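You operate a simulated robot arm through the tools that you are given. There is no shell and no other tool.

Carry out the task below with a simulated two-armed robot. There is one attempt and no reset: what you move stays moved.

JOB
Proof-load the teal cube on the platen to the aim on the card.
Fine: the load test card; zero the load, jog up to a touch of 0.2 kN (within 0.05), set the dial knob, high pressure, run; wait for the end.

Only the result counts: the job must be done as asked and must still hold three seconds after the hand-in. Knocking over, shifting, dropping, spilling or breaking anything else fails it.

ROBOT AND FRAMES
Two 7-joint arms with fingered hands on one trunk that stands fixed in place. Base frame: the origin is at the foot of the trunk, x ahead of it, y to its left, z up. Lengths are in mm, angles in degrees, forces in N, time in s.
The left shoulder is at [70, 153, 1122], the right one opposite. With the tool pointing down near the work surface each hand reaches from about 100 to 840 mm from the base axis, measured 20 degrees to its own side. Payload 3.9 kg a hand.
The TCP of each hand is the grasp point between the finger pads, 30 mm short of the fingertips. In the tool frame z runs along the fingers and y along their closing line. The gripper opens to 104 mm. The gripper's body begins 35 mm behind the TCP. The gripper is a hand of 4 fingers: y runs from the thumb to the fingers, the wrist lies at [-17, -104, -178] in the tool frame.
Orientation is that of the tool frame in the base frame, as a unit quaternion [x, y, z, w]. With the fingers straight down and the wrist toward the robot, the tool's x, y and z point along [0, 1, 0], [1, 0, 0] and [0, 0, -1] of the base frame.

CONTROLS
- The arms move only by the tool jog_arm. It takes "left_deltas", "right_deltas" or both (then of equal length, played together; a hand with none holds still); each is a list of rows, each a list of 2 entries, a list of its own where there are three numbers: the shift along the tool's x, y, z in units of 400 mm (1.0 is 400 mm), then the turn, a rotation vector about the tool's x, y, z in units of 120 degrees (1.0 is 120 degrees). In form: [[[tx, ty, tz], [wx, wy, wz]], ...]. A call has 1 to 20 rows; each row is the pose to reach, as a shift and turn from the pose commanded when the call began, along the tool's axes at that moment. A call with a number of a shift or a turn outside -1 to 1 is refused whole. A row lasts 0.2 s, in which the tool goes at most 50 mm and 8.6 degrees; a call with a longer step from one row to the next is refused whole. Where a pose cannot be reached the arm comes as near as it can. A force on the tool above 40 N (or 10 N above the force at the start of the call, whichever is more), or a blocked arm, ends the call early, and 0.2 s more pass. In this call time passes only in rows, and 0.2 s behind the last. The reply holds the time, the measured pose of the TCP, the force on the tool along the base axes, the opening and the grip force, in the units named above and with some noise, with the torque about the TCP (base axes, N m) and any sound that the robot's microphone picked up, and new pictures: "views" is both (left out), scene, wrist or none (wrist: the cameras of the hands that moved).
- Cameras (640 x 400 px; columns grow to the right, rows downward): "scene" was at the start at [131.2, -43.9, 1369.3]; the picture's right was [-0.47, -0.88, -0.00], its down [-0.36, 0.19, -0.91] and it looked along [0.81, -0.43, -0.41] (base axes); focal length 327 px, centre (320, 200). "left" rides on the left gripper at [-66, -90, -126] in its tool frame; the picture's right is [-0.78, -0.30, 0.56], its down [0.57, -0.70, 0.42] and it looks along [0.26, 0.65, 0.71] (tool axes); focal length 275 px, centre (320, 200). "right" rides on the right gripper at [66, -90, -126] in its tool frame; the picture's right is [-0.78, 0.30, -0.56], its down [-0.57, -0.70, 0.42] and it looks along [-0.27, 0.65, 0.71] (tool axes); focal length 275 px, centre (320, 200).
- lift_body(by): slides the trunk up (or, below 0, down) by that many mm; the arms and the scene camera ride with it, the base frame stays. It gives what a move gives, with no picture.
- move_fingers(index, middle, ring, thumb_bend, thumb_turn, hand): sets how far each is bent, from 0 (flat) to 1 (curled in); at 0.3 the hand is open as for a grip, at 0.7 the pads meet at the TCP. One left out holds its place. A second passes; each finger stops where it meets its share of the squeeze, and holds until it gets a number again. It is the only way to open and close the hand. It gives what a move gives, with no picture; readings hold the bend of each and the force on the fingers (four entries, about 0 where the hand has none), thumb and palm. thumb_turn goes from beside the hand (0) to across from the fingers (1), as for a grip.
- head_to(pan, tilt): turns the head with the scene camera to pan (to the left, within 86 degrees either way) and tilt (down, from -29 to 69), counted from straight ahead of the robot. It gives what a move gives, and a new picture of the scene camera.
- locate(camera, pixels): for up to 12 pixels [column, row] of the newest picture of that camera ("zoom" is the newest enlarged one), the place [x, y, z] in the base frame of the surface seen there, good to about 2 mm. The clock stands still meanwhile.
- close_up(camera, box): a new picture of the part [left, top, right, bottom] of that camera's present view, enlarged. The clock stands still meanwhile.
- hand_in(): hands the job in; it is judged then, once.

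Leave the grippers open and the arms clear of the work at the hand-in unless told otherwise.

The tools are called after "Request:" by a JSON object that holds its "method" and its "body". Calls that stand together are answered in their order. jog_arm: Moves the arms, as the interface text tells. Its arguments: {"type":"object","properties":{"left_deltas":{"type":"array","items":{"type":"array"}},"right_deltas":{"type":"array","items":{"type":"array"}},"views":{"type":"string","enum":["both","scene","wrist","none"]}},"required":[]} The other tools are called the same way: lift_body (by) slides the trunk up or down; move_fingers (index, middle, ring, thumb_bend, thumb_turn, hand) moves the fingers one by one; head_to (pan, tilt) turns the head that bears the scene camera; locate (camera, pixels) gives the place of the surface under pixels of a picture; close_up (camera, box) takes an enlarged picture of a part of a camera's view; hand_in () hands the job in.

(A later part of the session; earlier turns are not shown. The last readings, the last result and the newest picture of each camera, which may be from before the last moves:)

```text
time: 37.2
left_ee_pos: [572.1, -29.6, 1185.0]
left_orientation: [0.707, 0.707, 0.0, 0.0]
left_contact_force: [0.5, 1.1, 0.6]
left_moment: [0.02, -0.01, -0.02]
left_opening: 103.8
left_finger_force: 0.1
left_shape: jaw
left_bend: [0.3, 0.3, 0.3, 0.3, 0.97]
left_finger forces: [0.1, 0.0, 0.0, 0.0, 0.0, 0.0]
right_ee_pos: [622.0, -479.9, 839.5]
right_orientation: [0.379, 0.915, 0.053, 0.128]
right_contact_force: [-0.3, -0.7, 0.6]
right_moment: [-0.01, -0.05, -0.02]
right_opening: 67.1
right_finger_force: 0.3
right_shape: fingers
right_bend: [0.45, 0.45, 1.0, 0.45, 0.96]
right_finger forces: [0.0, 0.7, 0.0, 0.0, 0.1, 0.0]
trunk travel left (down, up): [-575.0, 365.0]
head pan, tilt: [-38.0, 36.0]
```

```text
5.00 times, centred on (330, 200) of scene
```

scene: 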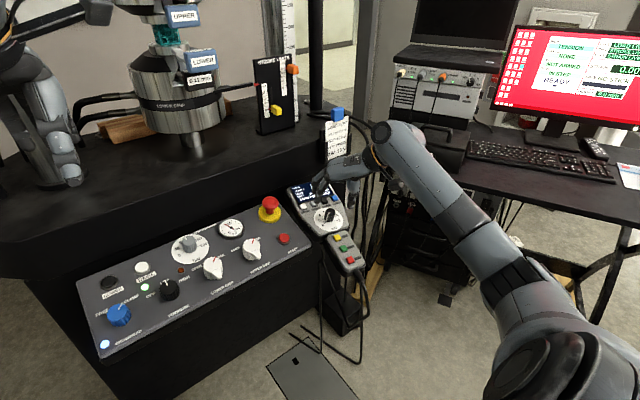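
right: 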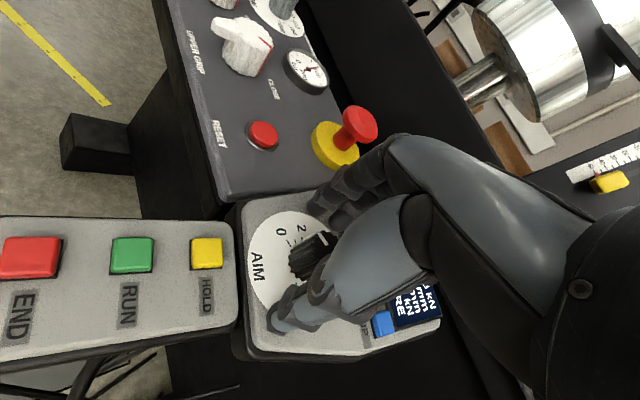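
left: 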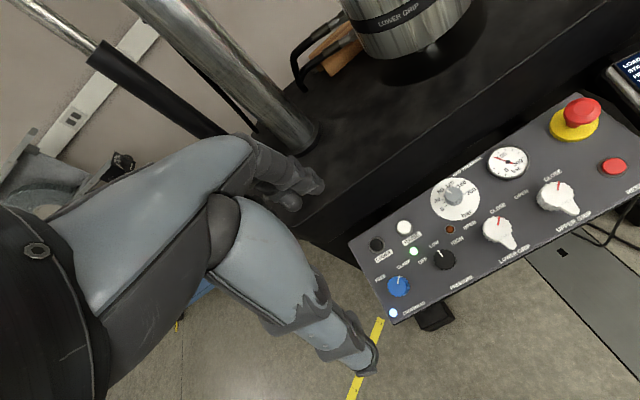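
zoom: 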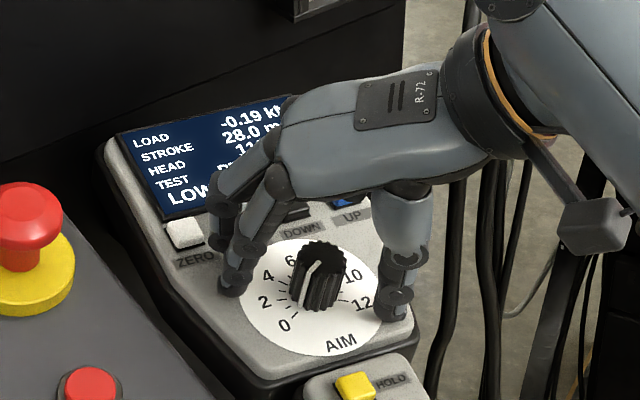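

The middle finger reads 0.7 N – it may be brushing the TEST key. I back off 10 mm, close to 0.55 and then go down again.

Request:
{"method": "jog_arm", "body": {"right_deltas": [[[0, 0, -0.025], [0, 0, 0]]], "views": "none"}}

Request:
{"method": "move_fingers", "body": {"hand": "right", "index": 0.53, "middle": 0.53, "thumb_bend": 0.53}}

Request:
{"method": "close_up", "body": {"camera": "scene", "box": [290, 160, 370, 240]}}

Request:
{"method": "close_up", "body": {"camera": "right", "box": [230, 160, 390, 360]}}

```text
time: 37.6
left_ee_pos: [571.8, -29.9, 1184.7]
left_orientation: [0.707, 0.707, 0.001, 0.0]
left_contact_force: [0.2, 0.8, 0.8]
left_moment: [0.04, 0.03, 0.01]
left_opening: 103.5
left_finger_force: 0.0
left_shape: jaw
left_bend: [0.3, 0.3, 0.3, 0.3, 0.97]
left_finger forces: [0.1, 0.0, 0.1, 0.1, 0.1, 0.0]
right_ee_pos: [618.6, -480.8, 846.3]
right_orientation: [0.379, 0.915, 0.053, 0.129]
right_contact_force: [-0.2, 0.3, 0.1]
right_moment: [0.0, 0.03, 0.02]
right_opening: 67.5
right_finger_force: 0.1
right_shape: fingers
right_bend: [0.45, 0.45, 1.0, 0.45, 0.96]
right_finger forces: [0.0, 0.0, 0.0, 0.0, 0.1, 0.0]
trunk travel left (down, up): [-575.0, 365.0]
head pan, tilt: [-38.0, 36.0]
```

```text
time: 38.6
left_ee_pos: [572.0, -31.2, 1185.0]
left_orientation: [0.707, 0.707, 0.0, 0.0]
left_contact_force: [-0.6, 0.2, -0.4]
left_moment: [0.0, 0.0, 0.0]
left_opening: 103.6
left_finger_force: 0.1
left_shape: jaw
left_bend: [0.3, 0.3, 0.3, 0.3, 0.97]
left_finger forces: [0.1, 0.0, 0.1, 0.0, 0.0, 0.0]
right_ee_pos: [619.7, -479.3, 847.2]
right_orientation: [0.378, 0.915, 0.053, 0.128]
right_contact_force: [0.2, 0.0, -0.1]
right_moment: [0.01, 0.0, 0.01]
right_opening: 46.3
right_finger_force: 0.0
right_shape: fingers
right_bend: [0.53, 0.53, 1.0, 0.53, 0.97]
right_finger forces: [0.0, 0.0, 0.1, 0.0, 0.0, 0.0]
trunk travel left (down, up): [-575.0, 365.0]
head pan, tilt: [-38.0, 36.0]
```

```text
5.00 times, centred on (330, 200) of scene
```

zoom: 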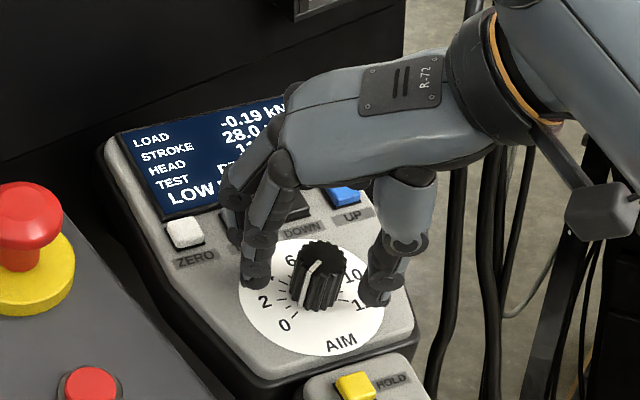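

```text
2.00 times, centred on (310, 260) of right
```

zoom: 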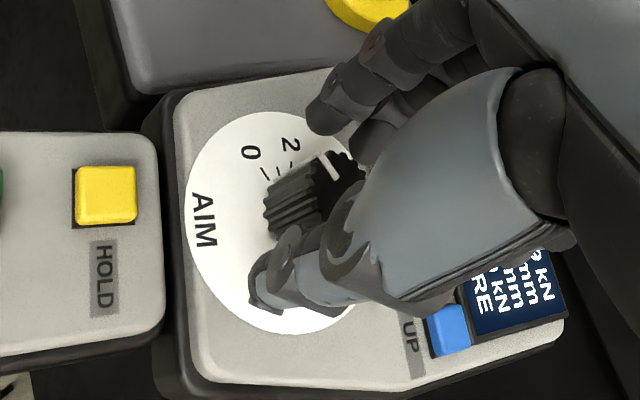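

Clear around the knob now. I go down 8 mm and then close the three fingers on the knob.

Request:
{"method": "jog_arm", "body": {"right_deltas": [[[0, 0, 0.02], [0, 0, 0]]], "views": "none"}}

Request:
{"method": "move_fingers", "body": {"hand": "right", "index": 0.68, "middle": 0.68, "thumb_bend": 0.68}}

Request:
{"method": "close_up", "body": {"camera": "scene", "box": [290, 160, 370, 240]}}

Request:
{"method": "close_up", "body": {"camera": "right", "box": [230, 160, 390, 360]}}

```text
time: 39.0
left_ee_pos: [572.4, -30.1, 1185.3]
left_orientation: [0.707, 0.707, 0.0, 0.0]
left_contact_force: [-0.3, -0.4, 0.0]
left_moment: [-0.03, 0.01, 0.0]
left_opening: 103.8
left_finger_force: 0.1
left_shape: jaw
left_bend: [0.3, 0.3, 0.3, 0.3, 0.97]
left_finger forces: [0.1, 0.0, 0.0, 0.0, 0.0, 0.0]
right_ee_pos: [622.6, -479.3, 839.1]
right_orientation: [0.38, 0.915, 0.054, 0.128]
right_contact_force: [-0.3, 1.0, -0.2]
right_moment: [0.0, -0.03, 0.0]
right_opening: 46.5
right_finger_force: 0.0
right_shape: fingers
right_bend: [0.53, 0.53, 1.0, 0.53, 0.97]
right_finger forces: [0.0, 0.0, 0.0, 0.0, 0.1, 0.0]
trunk travel left (down, up): [-575.0, 365.0]
head pan, tilt: [-38.0, 36.0]
```

```text
time: 40.0
left_ee_pos: [571.9, -30.0, 1185.2]
left_orientation: [0.708, 0.707, 0.0, 0.001]
left_contact_force: [-0.4, 0.4, -0.1]
left_moment: [-0.01, 0.02, 0.01]
left_opening: 103.9
left_finger_force: 0.1
left_shape: jaw
left_bend: [0.3, 0.3, 0.3, 0.3, 0.97]
left_finger forces: [0.0, 0.0, 0.0, 0.0, 0.0, 0.0]
right_ee_pos: [620.6, -479.6, 838.7]
right_orientation: [0.379, 0.915, 0.054, 0.128]
right_contact_force: [-0.9, -0.8, -1.2]
right_moment: [-0.04, 0.04, 0.02]
right_opening: 21.1
right_finger_force: 5.2
right_shape: fingers
right_bend: [0.64, 0.65, 1.0, 0.62, 0.99]
right_finger forces: [2.6, 2.6, 0.1, 0.0, 6.2, 0.0]
trunk travel left (down, up): [-575.0, 365.0]
head pan, tilt: [-38.0, 36.0]
```

```text
5.00 times, centred on (330, 200) of scene
```

zoom: 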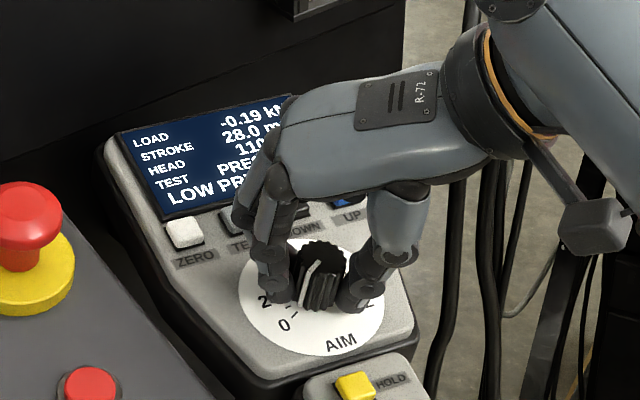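

```text
2.00 times, centred on (310, 260) of right
```

zoom: 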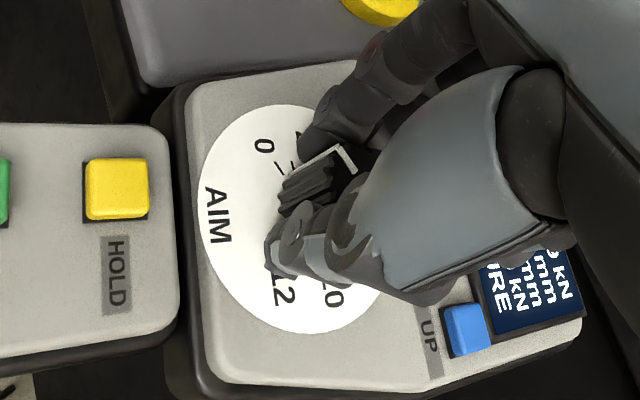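

Grip holds the knob with about 5 N. I turn +30° clockwise and check the display.

Request:
{"method": "jog_arm", "body": {"right_deltas": [[[0, 0, 0], [0, 0, 0.0625]], [[0, 0, 0], [0, 0, 0.125]], [[0, 0, 0], [0, 0, 0.1875]], [[0, 0, 0], [0, 0, 0.25]]], "views": "wrist"}}

Request:
{"method": "close_up", "body": {"camera": "scene", "box": [290, 160, 370, 240]}}

```text
time: 41.0
left_ee_pos: [572.5, -30.2, 1185.6]
left_orientation: [0.707, 0.707, 0.0, 0.0]
left_contact_force: [-0.7, 0.2, 1.2]
left_moment: [-0.02, 0.02, -0.02]
left_opening: 104.1
left_finger_force: 0.0
left_shape: jaw
left_bend: [0.3, 0.3, 0.3, 0.3, 0.97]
left_finger forces: [0.0, 0.1, 0.0, 0.0, 0.0, 0.1]
right_ee_pos: [621.0, -480.0, 837.4]
right_orientation: [0.604, 0.785, 0.084, 0.11]
right_contact_force: [-0.2, 0.2, -1.6]
right_moment: [0.0, 0.03, 0.02]
right_opening: 20.6
right_finger_force: 5.7
right_shape: fingers
right_bend: [0.65, 0.65, 1.0, 0.62, 0.99]
right_finger forces: [3.0, 3.0, 0.0, 0.0, 5.6, 0.1]
trunk travel left (down, up): [-575.0, 365.0]
head pan, tilt: [-38.0, 36.0]
```

right: 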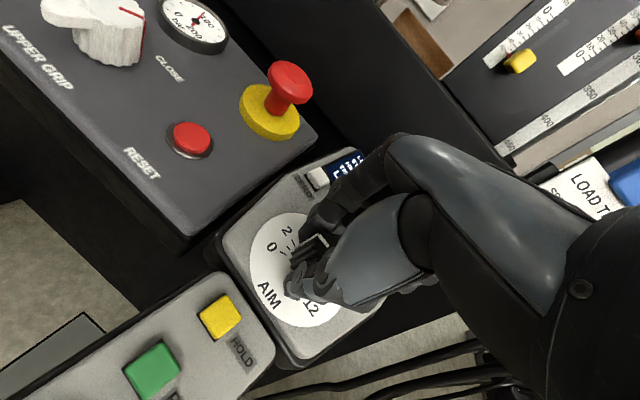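

```text
5.00 times, centred on (330, 200) of scene
```

zoom: 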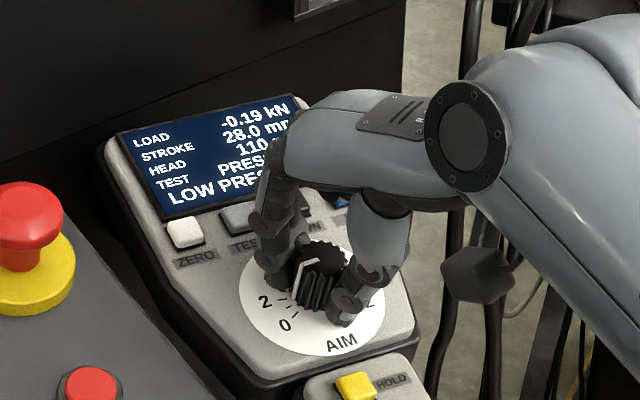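

The knob line turned with the hand. The scale is about 20° per kN, so I turn another 50° (80° in all).

Request:
{"method": "jog_arm", "body": {"right_deltas": [[[0, 0, 0], [0, 0, 0.0595]], [[0, 0, 0], [0, 0, 0.119]], [[0, 0, 0], [0, 0, 0.1786]], [[0, 0, 0], [0, 0, 0.238]], [[0, 0, 0], [0, 0, 0.2976]], [[0, 0, 0], [0, 0, 0.357]], [[0, 0, 0], [0, 0, 0.4167]]], "views": "wrist"}}

Request:
{"method": "close_up", "body": {"camera": "scene", "box": [290, 160, 370, 240]}}

```text
time: 42.6
left_ee_pos: [572.1, -30.3, 1185.3]
left_orientation: [0.708, 0.706, 0.0, 0.0]
left_contact_force: [0.2, 0.3, -0.7]
left_moment: [-0.01, 0.0, -0.01]
left_opening: 103.8
left_finger_force: 0.0
left_shape: jaw
left_bend: [0.3, 0.3, 0.3, 0.3, 0.97]
left_finger forces: [0.1, 0.0, 0.0, 0.0, 0.1, 0.1]
right_ee_pos: [621.4, -480.2, 838.5]
right_orientation: [0.88, 0.455, 0.122, 0.063]
right_contact_force: [-0.1, -4.4, 0.7]
right_moment: [-0.09, -0.03, -0.02]
right_opening: 20.3
right_finger_force: 6.4
right_shape: fingers
right_bend: [0.64, 0.65, 1.0, 0.63, 1.0]
right_finger forces: [3.7, 4.9, 0.0, 0.0, 4.1, 0.1]
trunk travel left (down, up): [-575.0, 365.0]
head pan, tilt: [-38.0, 36.0]
```

right: 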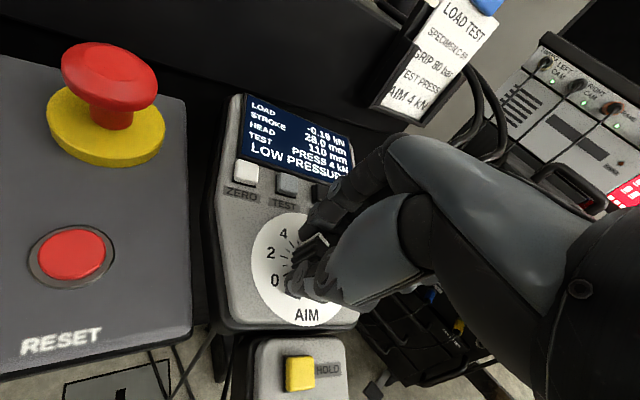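

```text
5.00 times, centred on (330, 200) of scene
```

zoom: 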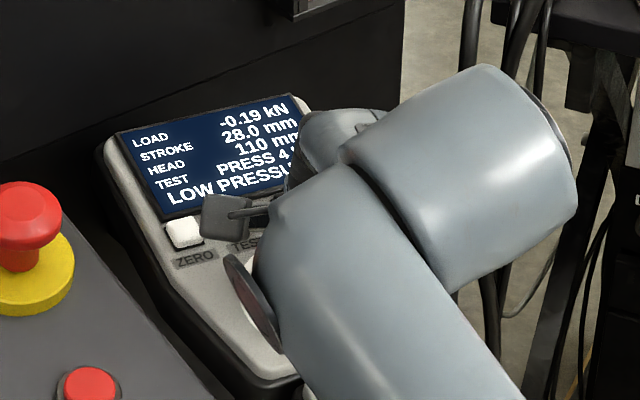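

The display shows PRESS 4 kN. I check the knob pointer and text closely.

Request:
{"method": "close_up", "body": {"camera": "right", "box": [220, 90, 360, 180]}}

Request:
{"method": "close_up", "body": {"camera": "right", "box": [240, 190, 360, 340]}}

```text
4.44 times, centred on (290, 135) of right
```

zoom: 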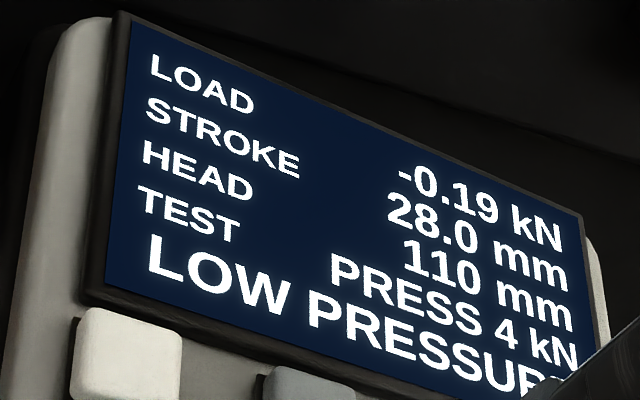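

```text
2.67 times, centred on (300, 265) of right
```

zoom: 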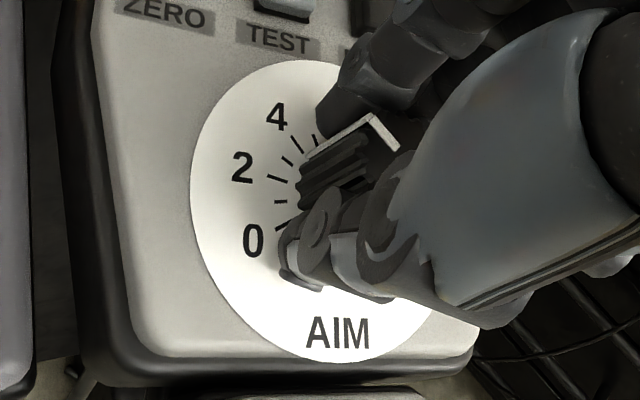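

Ticks are one per kN and it reads 4. I open the fingers only to 0.55 and watch the display.

Request:
{"method": "move_fingers", "body": {"hand": "right", "index": 0.55, "middle": 0.55, "thumb_bend": 0.53}}

Request:
{"method": "close_up", "body": {"camera": "right", "box": [220, 90, 360, 180]}}

Request:
{"method": "close_up", "body": {"camera": "right", "box": [240, 190, 360, 340]}}

```text
time: 43.6
left_ee_pos: [571.8, -29.8, 1185.3]
left_orientation: [0.707, 0.707, 0.0, 0.0]
left_contact_force: [0.3, 0.3, 0.7]
left_moment: [0.0, -0.01, 0.03]
left_opening: 103.8
left_finger_force: 0.1
left_shape: jaw
left_bend: [0.3, 0.3, 0.3, 0.3, 0.97]
left_finger forces: [0.0, 0.0, 0.1, 0.0, 0.0, 0.0]
right_ee_pos: [621.9, -479.7, 838.2]
right_orientation: [0.879, 0.457, 0.122, 0.063]
right_contact_force: [-0.4, -0.8, -0.2]
right_moment: [-0.01, 0.0, -0.01]
right_opening: 42.8
right_finger_force: 0.0
right_shape: fingers
right_bend: [0.55, 0.55, 1.0, 0.53, 0.97]
right_finger forces: [0.0, 0.1, 0.0, 0.0, 0.0, 0.1]
trunk travel left (down, up): [-575.0, 365.0]
head pan, tilt: [-38.0, 36.0]
```

```text
4.44 times, centred on (290, 135) of right
```

zoom: 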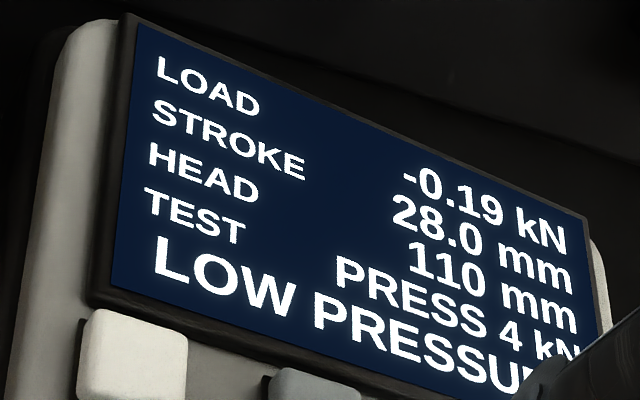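

```text
2.67 times, centred on (300, 265) of right
```

zoom: 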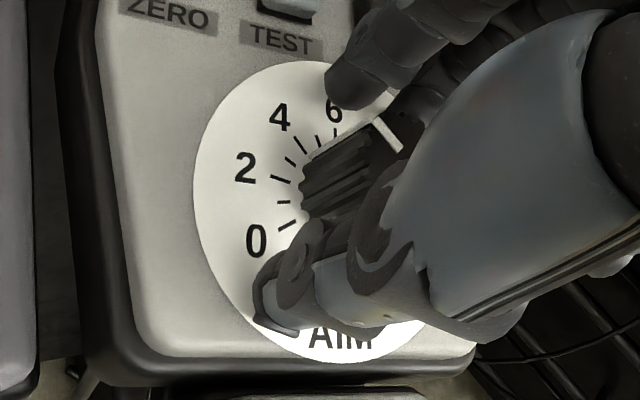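

Still 4 kN and -0.19. I retract 80 mm along the tool axis and inspect the knob.

Request:
{"method": "jog_arm", "body": {"right_deltas": [[[0, 0, -0.05], [0, 0, 0]], [[0, 0, -0.125], [0, 0, 0]], [[0, 0, -0.2], [0, 0, 0]]], "views": "both"}}

Request:
{"method": "close_up", "body": {"camera": "right", "box": [200, 90, 380, 340]}}

```text
time: 44.4
left_ee_pos: [570.5, -30.0, 1184.7]
left_orientation: [0.707, 0.707, 0.001, -0.001]
left_contact_force: [0.2, 0.7, 1.0]
left_moment: [-0.03, 0.0, -0.01]
left_opening: 103.4
left_finger_force: 0.0
left_shape: jaw
left_bend: [0.3, 0.3, 0.3, 0.3, 0.97]
left_finger forces: [0.0, 0.0, 0.0, 0.0, 0.1, 0.0]
right_ee_pos: [597.4, -480.3, 916.2]
right_orientation: [0.879, 0.456, 0.123, 0.064]
right_contact_force: [0.2, -0.7, 0.2]
right_moment: [0.01, 0.0, 0.03]
right_opening: 43.1
right_finger_force: 0.1
right_shape: fingers
right_bend: [0.55, 0.55, 1.0, 0.53, 0.97]
right_finger forces: [0.0, 0.1, 0.0, 0.0, 0.0, 0.0]
trunk travel left (down, up): [-575.0, 365.0]
head pan, tilt: [-38.0, 36.0]
```

scene: 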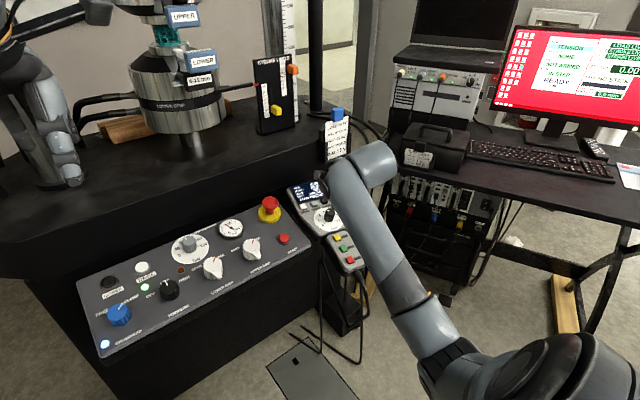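
right: 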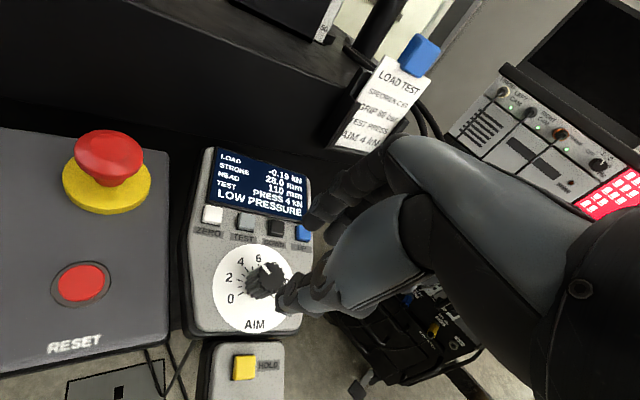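

```text
1.60 times, centred on (290, 215) of right
```

zoom: 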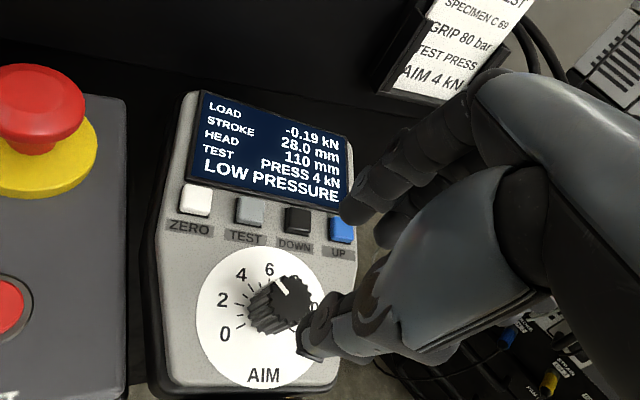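

Display: PRESS 4 kN. I take a closer look at the knob pointer.

Request:
{"method": "close_up", "body": {"camera": "right", "box": [210, 230, 300, 340]}}

Request:
{"method": "close_up", "body": {"camera": "scene", "box": [290, 170, 350, 240]}}

```text
3.64 times, centred on (255, 285) of right
```

zoom: 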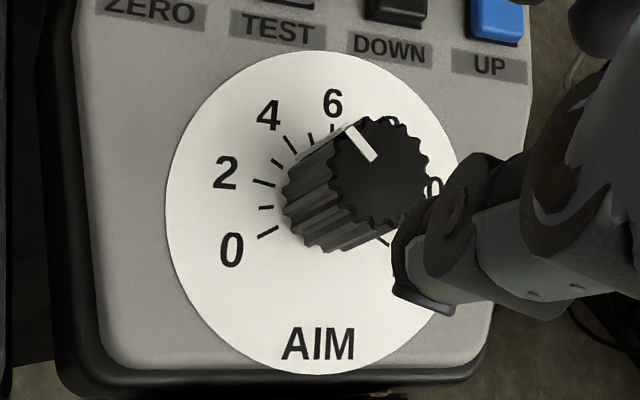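

```text
5.71 times, centred on (320, 205) of scene
```

zoom: 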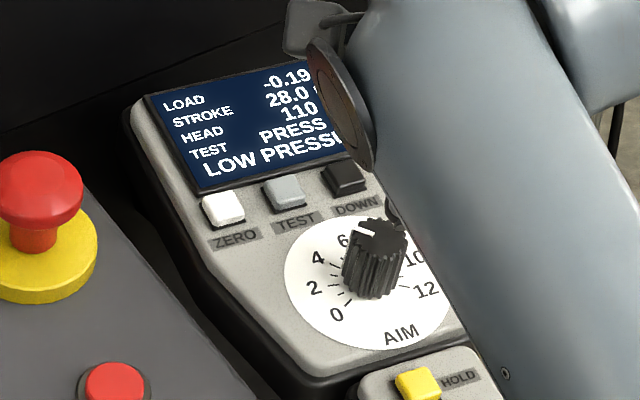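

The pointer is parallel with the 4 tick. Now the PRESSURE knob on the panel; I enlarge it in the scene view.

Request:
{"method": "close_up", "body": {"camera": "scene", "box": [130, 255, 220, 330]}}

Request:
{"method": "close_up", "body": {"camera": "left", "box": [340, 200, 520, 330]}}

```text
5.33 times, centred on (175, 292) of scene
```

zoom: 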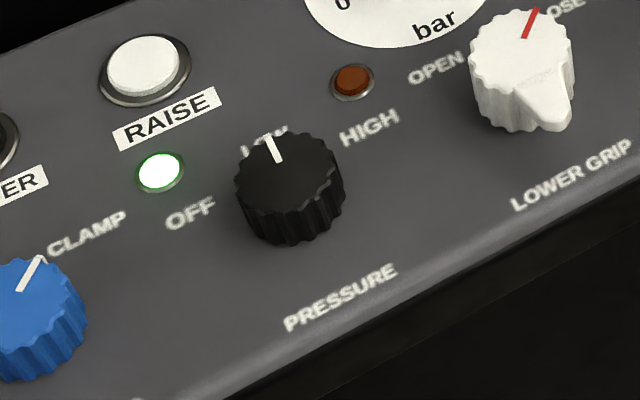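

```text
3.08 times, centred on (430, 265) of left
```

zoom: 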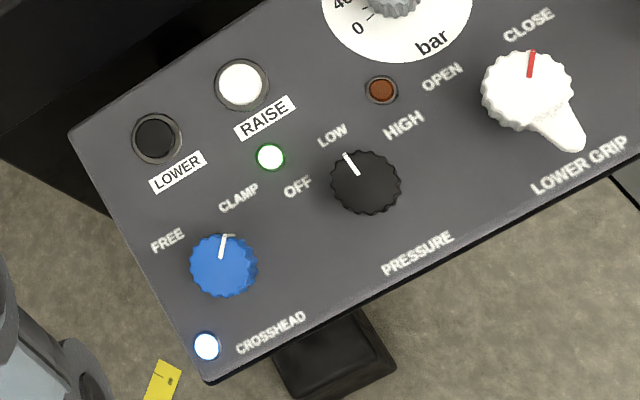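

The knob needs about +60° clockwise from LOW to HIGH. I locate it from the scene zoom.

Request:
{"method": "close_up", "body": {"camera": "scene", "box": [130, 255, 220, 330]}}

Request:
{"method": "locate", "body": {"camera": "zoom", "pixels": [[240, 175], [283, 142], [338, 170], [290, 203], [287, 175], [250, 225], [330, 225], [290, 240], [200, 235], [360, 130], [350, 240], [240, 300]]}}

```text
5.33 times, centred on (175, 292) of scene
```

zoom: 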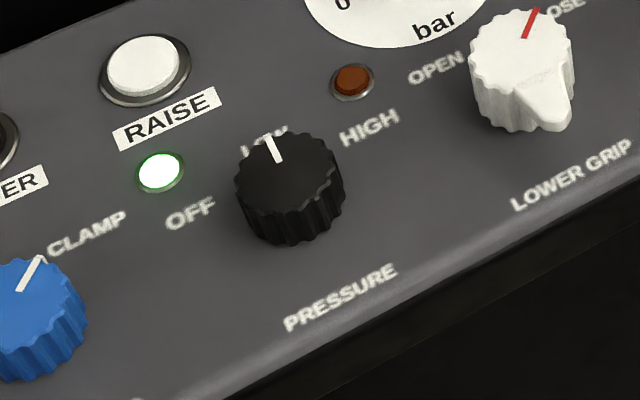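

```text
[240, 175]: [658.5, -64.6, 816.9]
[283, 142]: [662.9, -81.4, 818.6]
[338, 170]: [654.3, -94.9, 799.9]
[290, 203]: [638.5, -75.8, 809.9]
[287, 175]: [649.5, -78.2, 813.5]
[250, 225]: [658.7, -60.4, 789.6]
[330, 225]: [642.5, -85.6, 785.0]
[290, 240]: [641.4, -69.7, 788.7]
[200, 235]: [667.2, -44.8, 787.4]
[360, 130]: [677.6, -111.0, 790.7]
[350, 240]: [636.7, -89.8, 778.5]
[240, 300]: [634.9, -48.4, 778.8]
```

Knob top centre about [652,-78,814], radius about 17. I check neighbours: blue knob, LOWER GRIP lever, lamp, RAISE.

Request:
{"method": "locate", "body": {"camera": "zoom", "pixels": [[560, 122], [520, 65], [480, 100], [60, 290], [145, 65], [352, 80], [160, 170], [30, 300], [268, 143], [278, 160]]}}

```text
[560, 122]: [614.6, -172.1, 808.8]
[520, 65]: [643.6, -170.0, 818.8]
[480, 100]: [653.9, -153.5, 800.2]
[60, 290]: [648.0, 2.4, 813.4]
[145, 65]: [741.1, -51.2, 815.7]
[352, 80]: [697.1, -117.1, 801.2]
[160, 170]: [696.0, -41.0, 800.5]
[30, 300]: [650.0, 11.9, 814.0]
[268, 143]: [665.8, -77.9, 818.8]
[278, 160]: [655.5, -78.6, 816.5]
```

Neighbours are 75–90 mm away, so there is room. I shape the left hand the same way (ring curled, tripod half-open) and bring it over the PRESSURE knob, tilted 16°.

Request:
{"method": "move_fingers", "body": {"hand": "left", "index": 0.45, "middle": 0.45, "ring": 1, "thumb_bend": 0.45, "thumb_turn": 0.97}}

Request:
{"method": "jog_arm", "body": {"left_deltas": [[[-0.015, 0.02, 0.097], [-0.0166, 0, 0]], [[-0.03, 0.039, 0.193], [-0.033, 0, 0]], [[-0.045, 0.059, 0.29], [-0.05, 0, 0]], [[-0.06, 0.079, 0.386], [-0.066, 0, 0]], [[-0.074, 0.098, 0.483], [-0.083, 0, 0]], [[-0.089, 0.118, 0.579], [-0.099, 0, 0]], [[-0.104, 0.138, 0.676], [-0.116, 0, 0]], [[-0.119, 0.1575, 0.7725], [-0.1325, 0, 0]]], "views": "both"}}

```text
time: 45.4
left_ee_pos: [571.8, -30.0, 1185.1]
left_orientation: [0.707, 0.707, 0.0, 0.0]
left_contact_force: [-0.6, 0.0, -0.3]
left_moment: [-0.01, -0.02, 0.01]
left_opening: 67.4
left_finger_force: 0.1
left_shape: fingers
left_bend: [0.45, 0.45, 1.0, 0.45, 0.96]
left_finger forces: [0.0, 0.1, 0.0, 0.0, 0.0, 0.1]
right_ee_pos: [599.2, -481.4, 916.0]
right_orientation: [0.879, 0.457, 0.122, 0.064]
right_contact_force: [-0.1, -0.1, 0.5]
right_moment: [-0.04, 0.0, 0.02]
right_opening: 43.1
right_finger_force: 0.0
right_shape: fingers
right_bend: [0.55, 0.55, 1.0, 0.53, 0.97]
right_finger forces: [0.1, 0.1, 0.1, 0.1, 0.0, 0.0]
trunk travel left (down, up): [-575.0, 365.0]
head pan, tilt: [-38.0, 36.0]
```

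```text
time: 47.2
left_ee_pos: [636.4, -78.3, 874.8]
left_orientation: [0.701, 0.7, 0.098, 0.098]
left_contact_force: [0.7, 0.6, 0.8]
left_moment: [-0.01, 0.04, -0.02]
left_opening: 67.3
left_finger_force: 0.1
left_shape: fingers
left_bend: [0.45, 0.45, 1.0, 0.45, 0.96]
left_finger forces: [0.0, 0.0, 0.1, 0.0, 0.0, 0.1]
right_ee_pos: [597.8, -482.7, 916.3]
right_orientation: [0.879, 0.456, 0.123, 0.063]
right_contact_force: [-0.4, 0.2, 1.1]
right_moment: [-0.02, -0.02, 0.01]
right_opening: 43.1
right_finger_force: 0.1
right_shape: fingers
right_bend: [0.55, 0.55, 1.0, 0.53, 0.97]
right_finger forces: [0.0, 0.0, 0.1, 0.0, 0.0, 0.1]
trunk travel left (down, up): [-575.0, 365.0]
head pan, tilt: [-38.0, 36.0]
```

scene: 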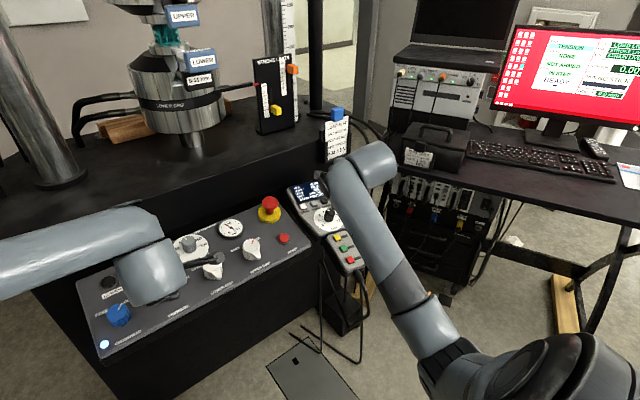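
left: 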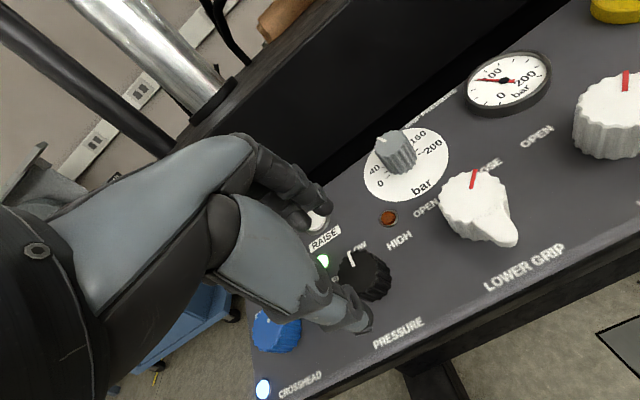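

The left hand is above the knob. I use the left wrist close-up to check alignment.

Request:
{"method": "close_up", "body": {"camera": "left", "box": [260, 160, 420, 350]}}

```text
2.11 times, centred on (340, 255) of left
```

zoom: 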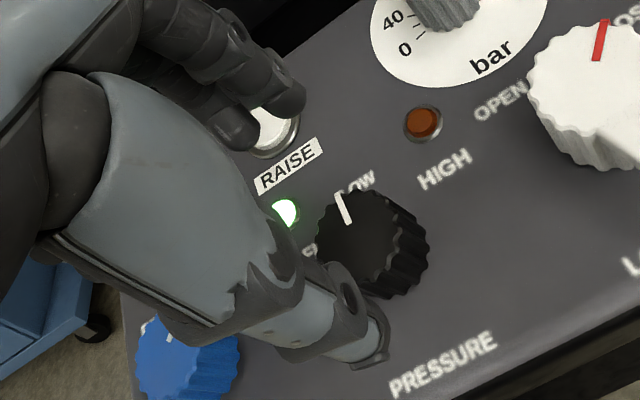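

Request:
{"method": "locate", "body": {"camera": "zoom", "pixels": [[300, 105], [285, 112], [245, 145], [230, 138], [380, 362], [365, 355], [385, 335], [370, 235], [345, 210], [420, 220], [340, 245], [400, 290]]}}

```text
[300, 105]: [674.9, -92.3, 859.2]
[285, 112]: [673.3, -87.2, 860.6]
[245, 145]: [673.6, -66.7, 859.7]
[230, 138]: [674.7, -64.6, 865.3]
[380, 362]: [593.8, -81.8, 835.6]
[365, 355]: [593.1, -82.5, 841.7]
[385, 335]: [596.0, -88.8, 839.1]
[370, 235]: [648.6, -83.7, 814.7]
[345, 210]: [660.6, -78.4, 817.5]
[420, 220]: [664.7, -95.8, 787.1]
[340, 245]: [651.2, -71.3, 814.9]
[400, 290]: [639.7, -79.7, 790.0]
```

Fingers straddle the knob axis well. I descend 57 mm along the tool axis.

Request:
{"method": "jog_arm", "body": {"left_deltas": [[[0, -0.001, 0.05], [0, 0, 0]], [[0, -0.002, 0.1], [0, 0, 0]], [[0, -0.003, 0.13], [0, 0, 0]], [[0, -0.003, 0.142], [0, 0, 0]]], "views": "none"}}

Request:
{"method": "close_up", "body": {"camera": "left", "box": [260, 160, 420, 350]}}

```text
time: 48.2
left_ee_pos: [648.4, -78.9, 821.9]
left_orientation: [0.7, 0.7, 0.098, 0.097]
left_contact_force: [-0.4, -0.9, -0.2]
left_moment: [0.0, -0.02, -0.03]
left_opening: 67.1
left_finger_force: 0.1
left_shape: fingers
left_bend: [0.45, 0.45, 1.0, 0.45, 0.96]
left_finger forces: [0.1, 0.1, 0.1, 0.0, 0.0, 0.0]
right_ee_pos: [598.4, -480.9, 916.5]
right_orientation: [0.879, 0.457, 0.122, 0.063]
right_contact_force: [1.0, -0.9, 0.9]
right_moment: [0.02, -0.01, -0.02]
right_opening: 42.9
right_finger_force: 0.0
right_shape: fingers
right_bend: [0.55, 0.55, 1.0, 0.53, 0.97]
right_finger forces: [0.1, 0.0, 0.0, 0.0, 0.0, 0.0]
trunk travel left (down, up): [-575.0, 365.0]
head pan, tilt: [-38.0, 36.0]
```

```text
2.11 times, centred on (340, 255) of left
```

zoom: 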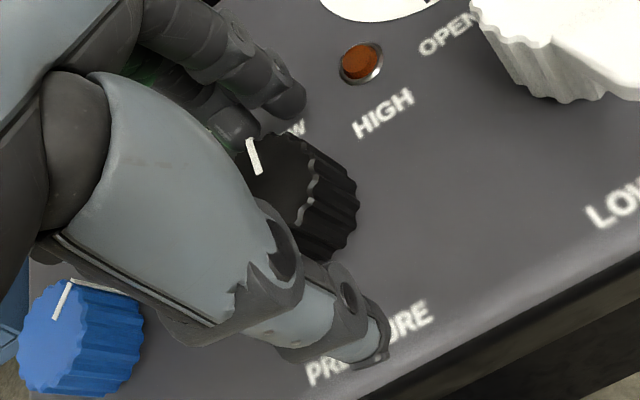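

The hand straddles the knob without contact. I close the tripod on it.

Request:
{"method": "move_fingers", "body": {"hand": "left", "index": 0.66, "middle": 0.66, "thumb_bend": 0.66}}

Request:
{"method": "close_up", "body": {"camera": "left", "box": [260, 160, 420, 350]}}

```text
time: 49.2
left_ee_pos: [650.0, -78.9, 821.1]
left_orientation: [0.7, 0.7, 0.097, 0.098]
left_contact_force: [6.7, -0.3, 2.9]
left_moment: [-0.02, -0.12, -0.01]
left_opening: 31.1
left_finger_force: 9.2
left_shape: fingers
left_bend: [0.59, 0.61, 1.0, 0.6, 0.98]
left_finger forces: [6.6, 5.9, 0.0, 0.0, 5.8, 0.0]
right_ee_pos: [598.2, -482.2, 915.6]
right_orientation: [0.879, 0.457, 0.122, 0.063]
right_contact_force: [-0.8, -0.1, -0.4]
right_moment: [0.02, 0.0, 0.02]
right_opening: 42.6
right_finger_force: 0.1
right_shape: fingers
right_bend: [0.55, 0.55, 1.0, 0.53, 0.97]
right_finger forces: [0.1, 0.0, 0.0, 0.0, 0.1, 0.1]
trunk travel left (down, up): [-575.0, 365.0]
head pan, tilt: [-38.0, 36.0]
```

```text
2.11 times, centred on (340, 255) of left
```

zoom: 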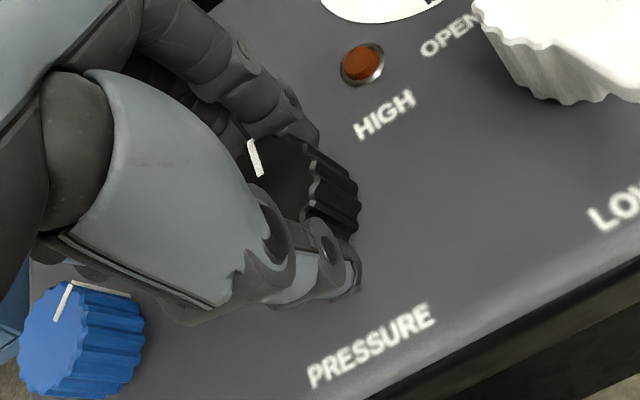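

Gripped (about 6 N). I turn +60° clockwise in 8 rows, with a tiny forward shift to balance.

Request:
{"method": "jog_arm", "body": {"left_deltas": [[[0, 0.003, 0], [0, 0, 0.0625]], [[0, 0.003, 0], [0, 0, 0.125]], [[0, 0.003, 0], [0, 0, 0.1875]], [[0, 0.003, 0], [0, 0, 0.25]], [[0, 0.003, 0], [0, 0, 0.3125]], [[0, 0.003, 0], [0, 0, 0.375]], [[0, 0.003, 0], [0, 0, 0.4375]], [[0, 0.003, 0], [0, 0, 0.5]]], "views": "both"}}

Request:
{"method": "close_up", "body": {"camera": "right", "box": [200, 130, 330, 230]}}

```text
time: 51.0
left_ee_pos: [642.2, -71.0, 820.5]
left_orientation: [0.945, 0.286, 0.151, 0.053]
left_contact_force: [29.9, -4.4, 4.7]
left_moment: [-0.17, -0.8, 0.58]
left_opening: 30.7
left_finger_force: 15.8
left_shape: fingers
left_bend: [0.53, 0.56, 1.0, 0.65, 0.99]
left_finger forces: [8.9, 21.7, 0.0, 0.0, 0.8, 0.0]
left hand out of reach, approached as far as the arm can: row 8
right_ee_pos: [601.4, -484.3, 911.4]
right_orientation: [0.88, 0.455, 0.121, 0.061]
right_contact_force: [0.1, 0.0, -0.9]
right_moment: [0.01, -0.01, 0.0]
right_opening: 42.5
right_finger_force: 0.1
right_shape: fingers
right_bend: [0.55, 0.55, 1.0, 0.53, 0.97]
right_finger forces: [0.0, 0.0, 0.0, 0.0, 0.0, 0.0]
trunk travel left (down, up): [-575.0, 365.0]
head pan, tilt: [-38.0, 36.0]
```

scene: 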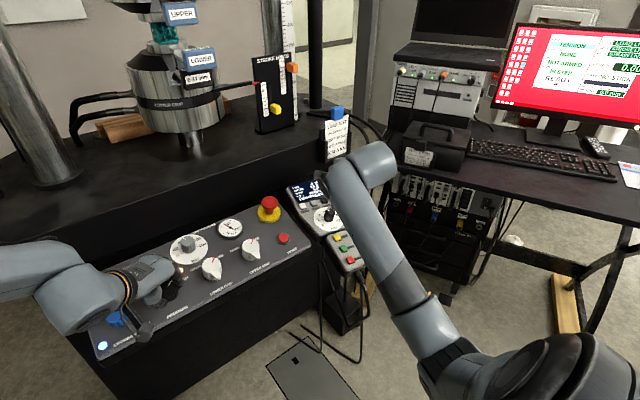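
left: 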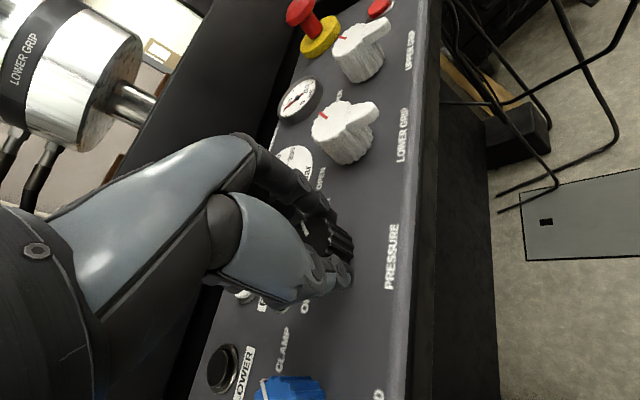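

```text
4.00 times, centred on (265, 180) of right
```

zoom: 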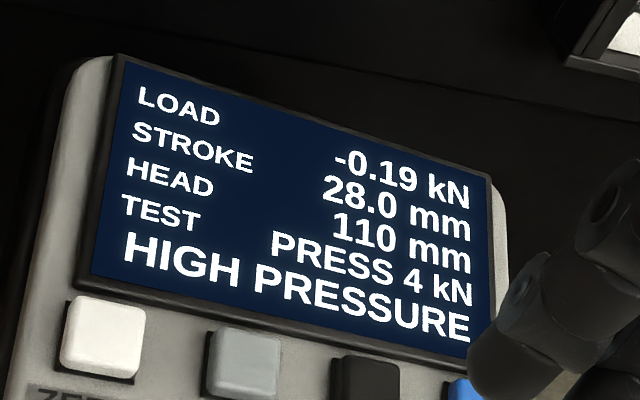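

HIGH PRESSURE is on and the load still reads -0.19, though the arm ran to its reach end with 30 N sideways. I open the left fingers now to release the knob.

Request:
{"method": "move_fingers", "body": {"hand": "left", "index": 0.42, "middle": 0.42, "thumb_bend": 0.42}}

Request:
{"method": "close_up", "body": {"camera": "left", "box": [240, 130, 420, 330]}}

Request:
{"method": "close_up", "body": {"camera": "right", "box": [200, 130, 330, 230]}}

```text
time: 52.0
left_ee_pos: [634.0, -70.2, 820.6]
left_orientation: [0.946, 0.285, 0.146, 0.052]
left_contact_force: [0.2, -0.9, 0.9]
left_moment: [0.02, 0.01, -0.03]
left_opening: 73.8
left_finger_force: 0.0
left_shape: fingers
left_bend: [0.42, 0.42, 1.0, 0.42, 0.96]
left_finger forces: [0.0, 0.0, 0.1, 0.1, 0.0, 0.0]
right_ee_pos: [599.0, -481.9, 915.0]
right_orientation: [0.878, 0.458, 0.122, 0.063]
right_contact_force: [0.7, 0.1, 0.0]
right_moment: [0.01, -0.02, 0.0]
right_opening: 43.0
right_finger_force: 0.0
right_shape: fingers
right_bend: [0.55, 0.55, 1.0, 0.53, 0.97]
right_finger forces: [0.1, 0.2, 0.0, 0.1, 0.0, 0.1]
trunk travel left (down, up): [-575.0, 365.0]
head pan, tilt: [-38.0, 36.0]
```

```text
2.00 times, centred on (330, 230) of left
```

zoom: 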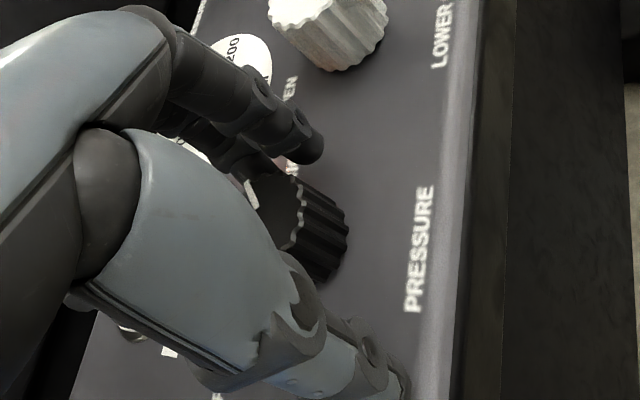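

```text
4.00 times, centred on (265, 180) of right
```

zoom: 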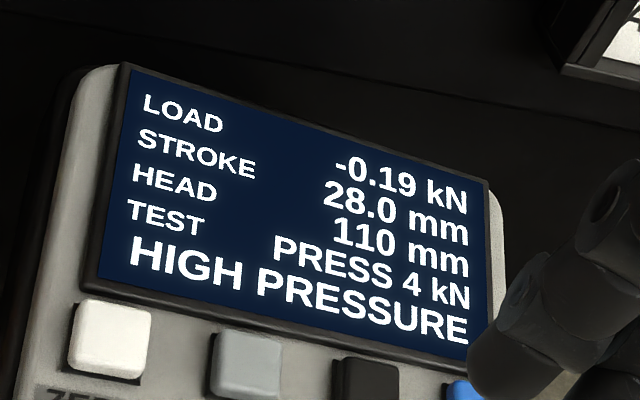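

HIGH PRESSURE holds after release. I retract the left hand up along its axis 80 mm.

Request:
{"method": "jog_arm", "body": {"left_deltas": [[[0, 0, -0.04], [0, 0, 0]], [[0, 0, -0.08], [0, 0, 0]], [[0, 0, -0.14], [0, 0, 0]], [[0, 0, -0.2], [0, 0, 0]]], "views": "both"}}

```text
time: 53.0
left_ee_pos: [607.2, -68.7, 898.3]
left_orientation: [0.946, 0.285, 0.147, 0.054]
left_contact_force: [0.9, -0.4, -0.3]
left_moment: [-0.04, 0.02, 0.01]
left_opening: 73.9
left_finger_force: 0.1
left_shape: fingers
left_bend: [0.42, 0.42, 1.0, 0.42, 0.96]
left_finger forces: [0.1, 0.0, 0.0, 0.1, 0.0, 0.0]
right_ee_pos: [598.6, -481.0, 916.5]
right_orientation: [0.879, 0.457, 0.122, 0.065]
right_contact_force: [-0.2, -0.1, -0.6]
right_moment: [0.03, -0.02, 0.01]
right_opening: 43.0
right_finger_force: 0.1
right_shape: fingers
right_bend: [0.55, 0.55, 1.0, 0.53, 0.97]
right_finger forces: [0.0, 0.0, 0.1, 0.0, 0.0, 0.0]
trunk travel left (down, up): [-575.0, 365.0]
head pan, tilt: [-38.0, 36.0]
```

scene: 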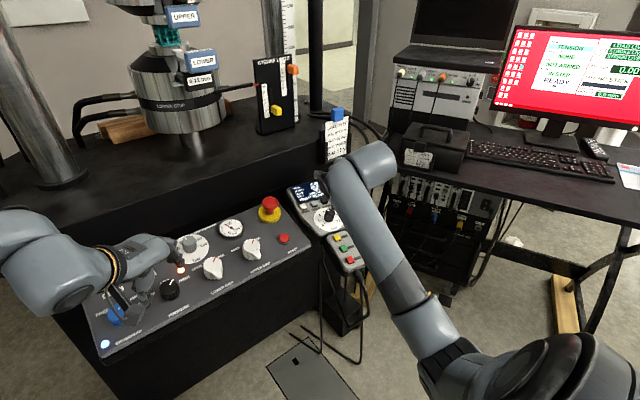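
left: 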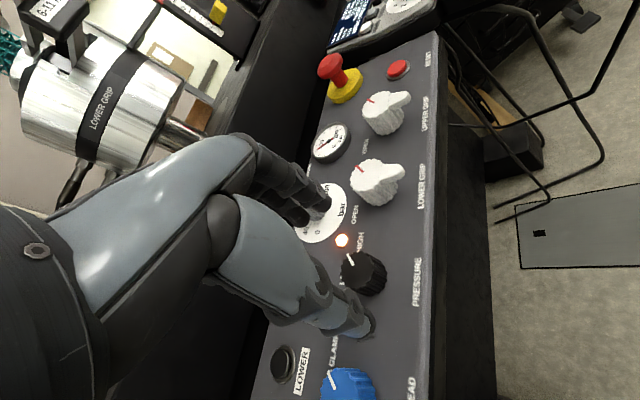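

The HIGH lamp is lit. I take the left hand farther up and turn it back to neutral.

Request:
{"method": "jog_arm", "body": {"left_deltas": [[[0, 0, -0.06], [0, 0, 0]], [[0, 0, -0.12], [0, 0, -0.06]], [[0, 0, -0.18], [0, 0, -0.12]], [[0, 0, -0.24], [0, 0, -0.18]], [[0, 0, -0.3], [0, 0, -0.24]], [[0, 0, -0.36], [0, 0, -0.3]], [[0, 0, -0.42], [0, 0, -0.36]], [[0, 0, -0.45], [0, 0, -0.42]], [[0, 0, -0.48], [0, 0, -0.48]]], "views": "both"}}

Request:
{"method": "close_up", "body": {"camera": "scene", "box": [75, 180, 335, 360]}}

```text
time: 55.0
left_ee_pos: [548.3, -67.0, 1080.7]
left_orientation: [0.691, 0.706, 0.104, 0.117]
left_contact_force: [-0.3, 0.6, -0.3]
left_moment: [0.01, -0.02, 0.03]
left_opening: 74.0
left_finger_force: 0.0
left_shape: fingers
left_bend: [0.42, 0.42, 1.0, 0.42, 0.96]
left_finger forces: [0.0, 0.0, 0.0, 0.0, 0.0, 0.0]
right_ee_pos: [597.3, -482.0, 915.8]
right_orientation: [0.879, 0.457, 0.122, 0.064]
right_contact_force: [0.1, 0.0, -0.3]
right_moment: [-0.01, 0.02, 0.01]
right_opening: 43.1
right_finger_force: 0.1
right_shape: fingers
right_bend: [0.55, 0.55, 1.0, 0.53, 0.97]
right_finger forces: [0.0, 0.0, 0.0, 0.1, 0.0, 0.0]
trunk travel left (down, up): [-575.0, 365.0]
head pan, tilt: [-38.0, 36.0]
```

scene: 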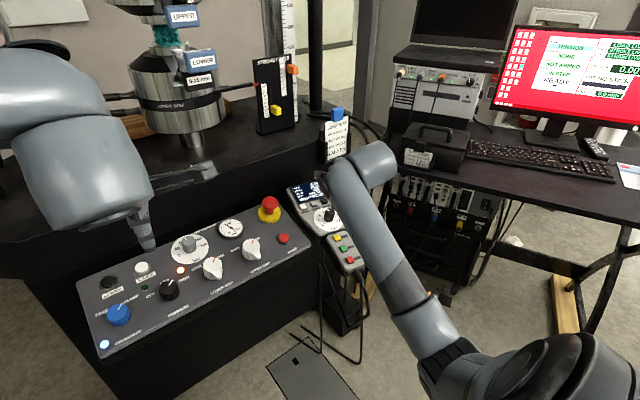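
left: 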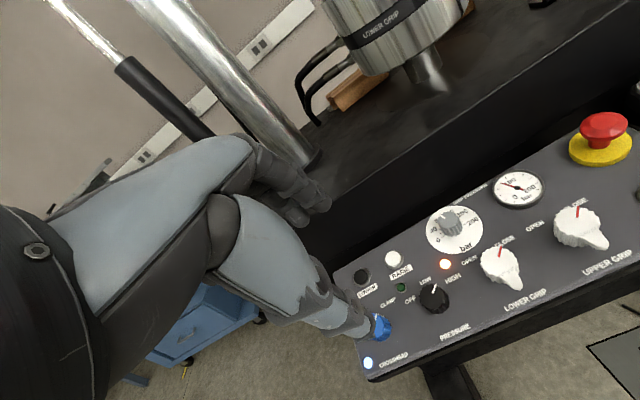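

```text
2.22 times, centred on (205, 270) of scene
```

zoom: 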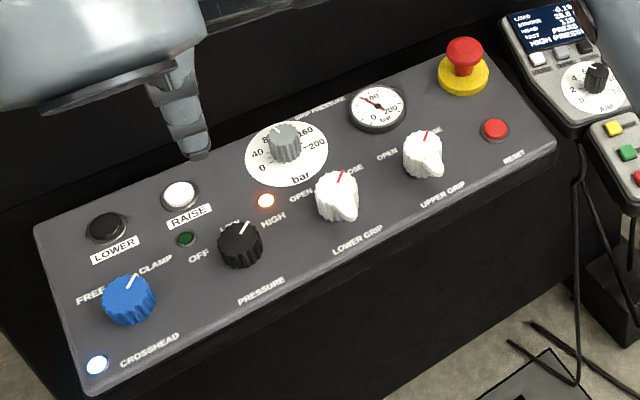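

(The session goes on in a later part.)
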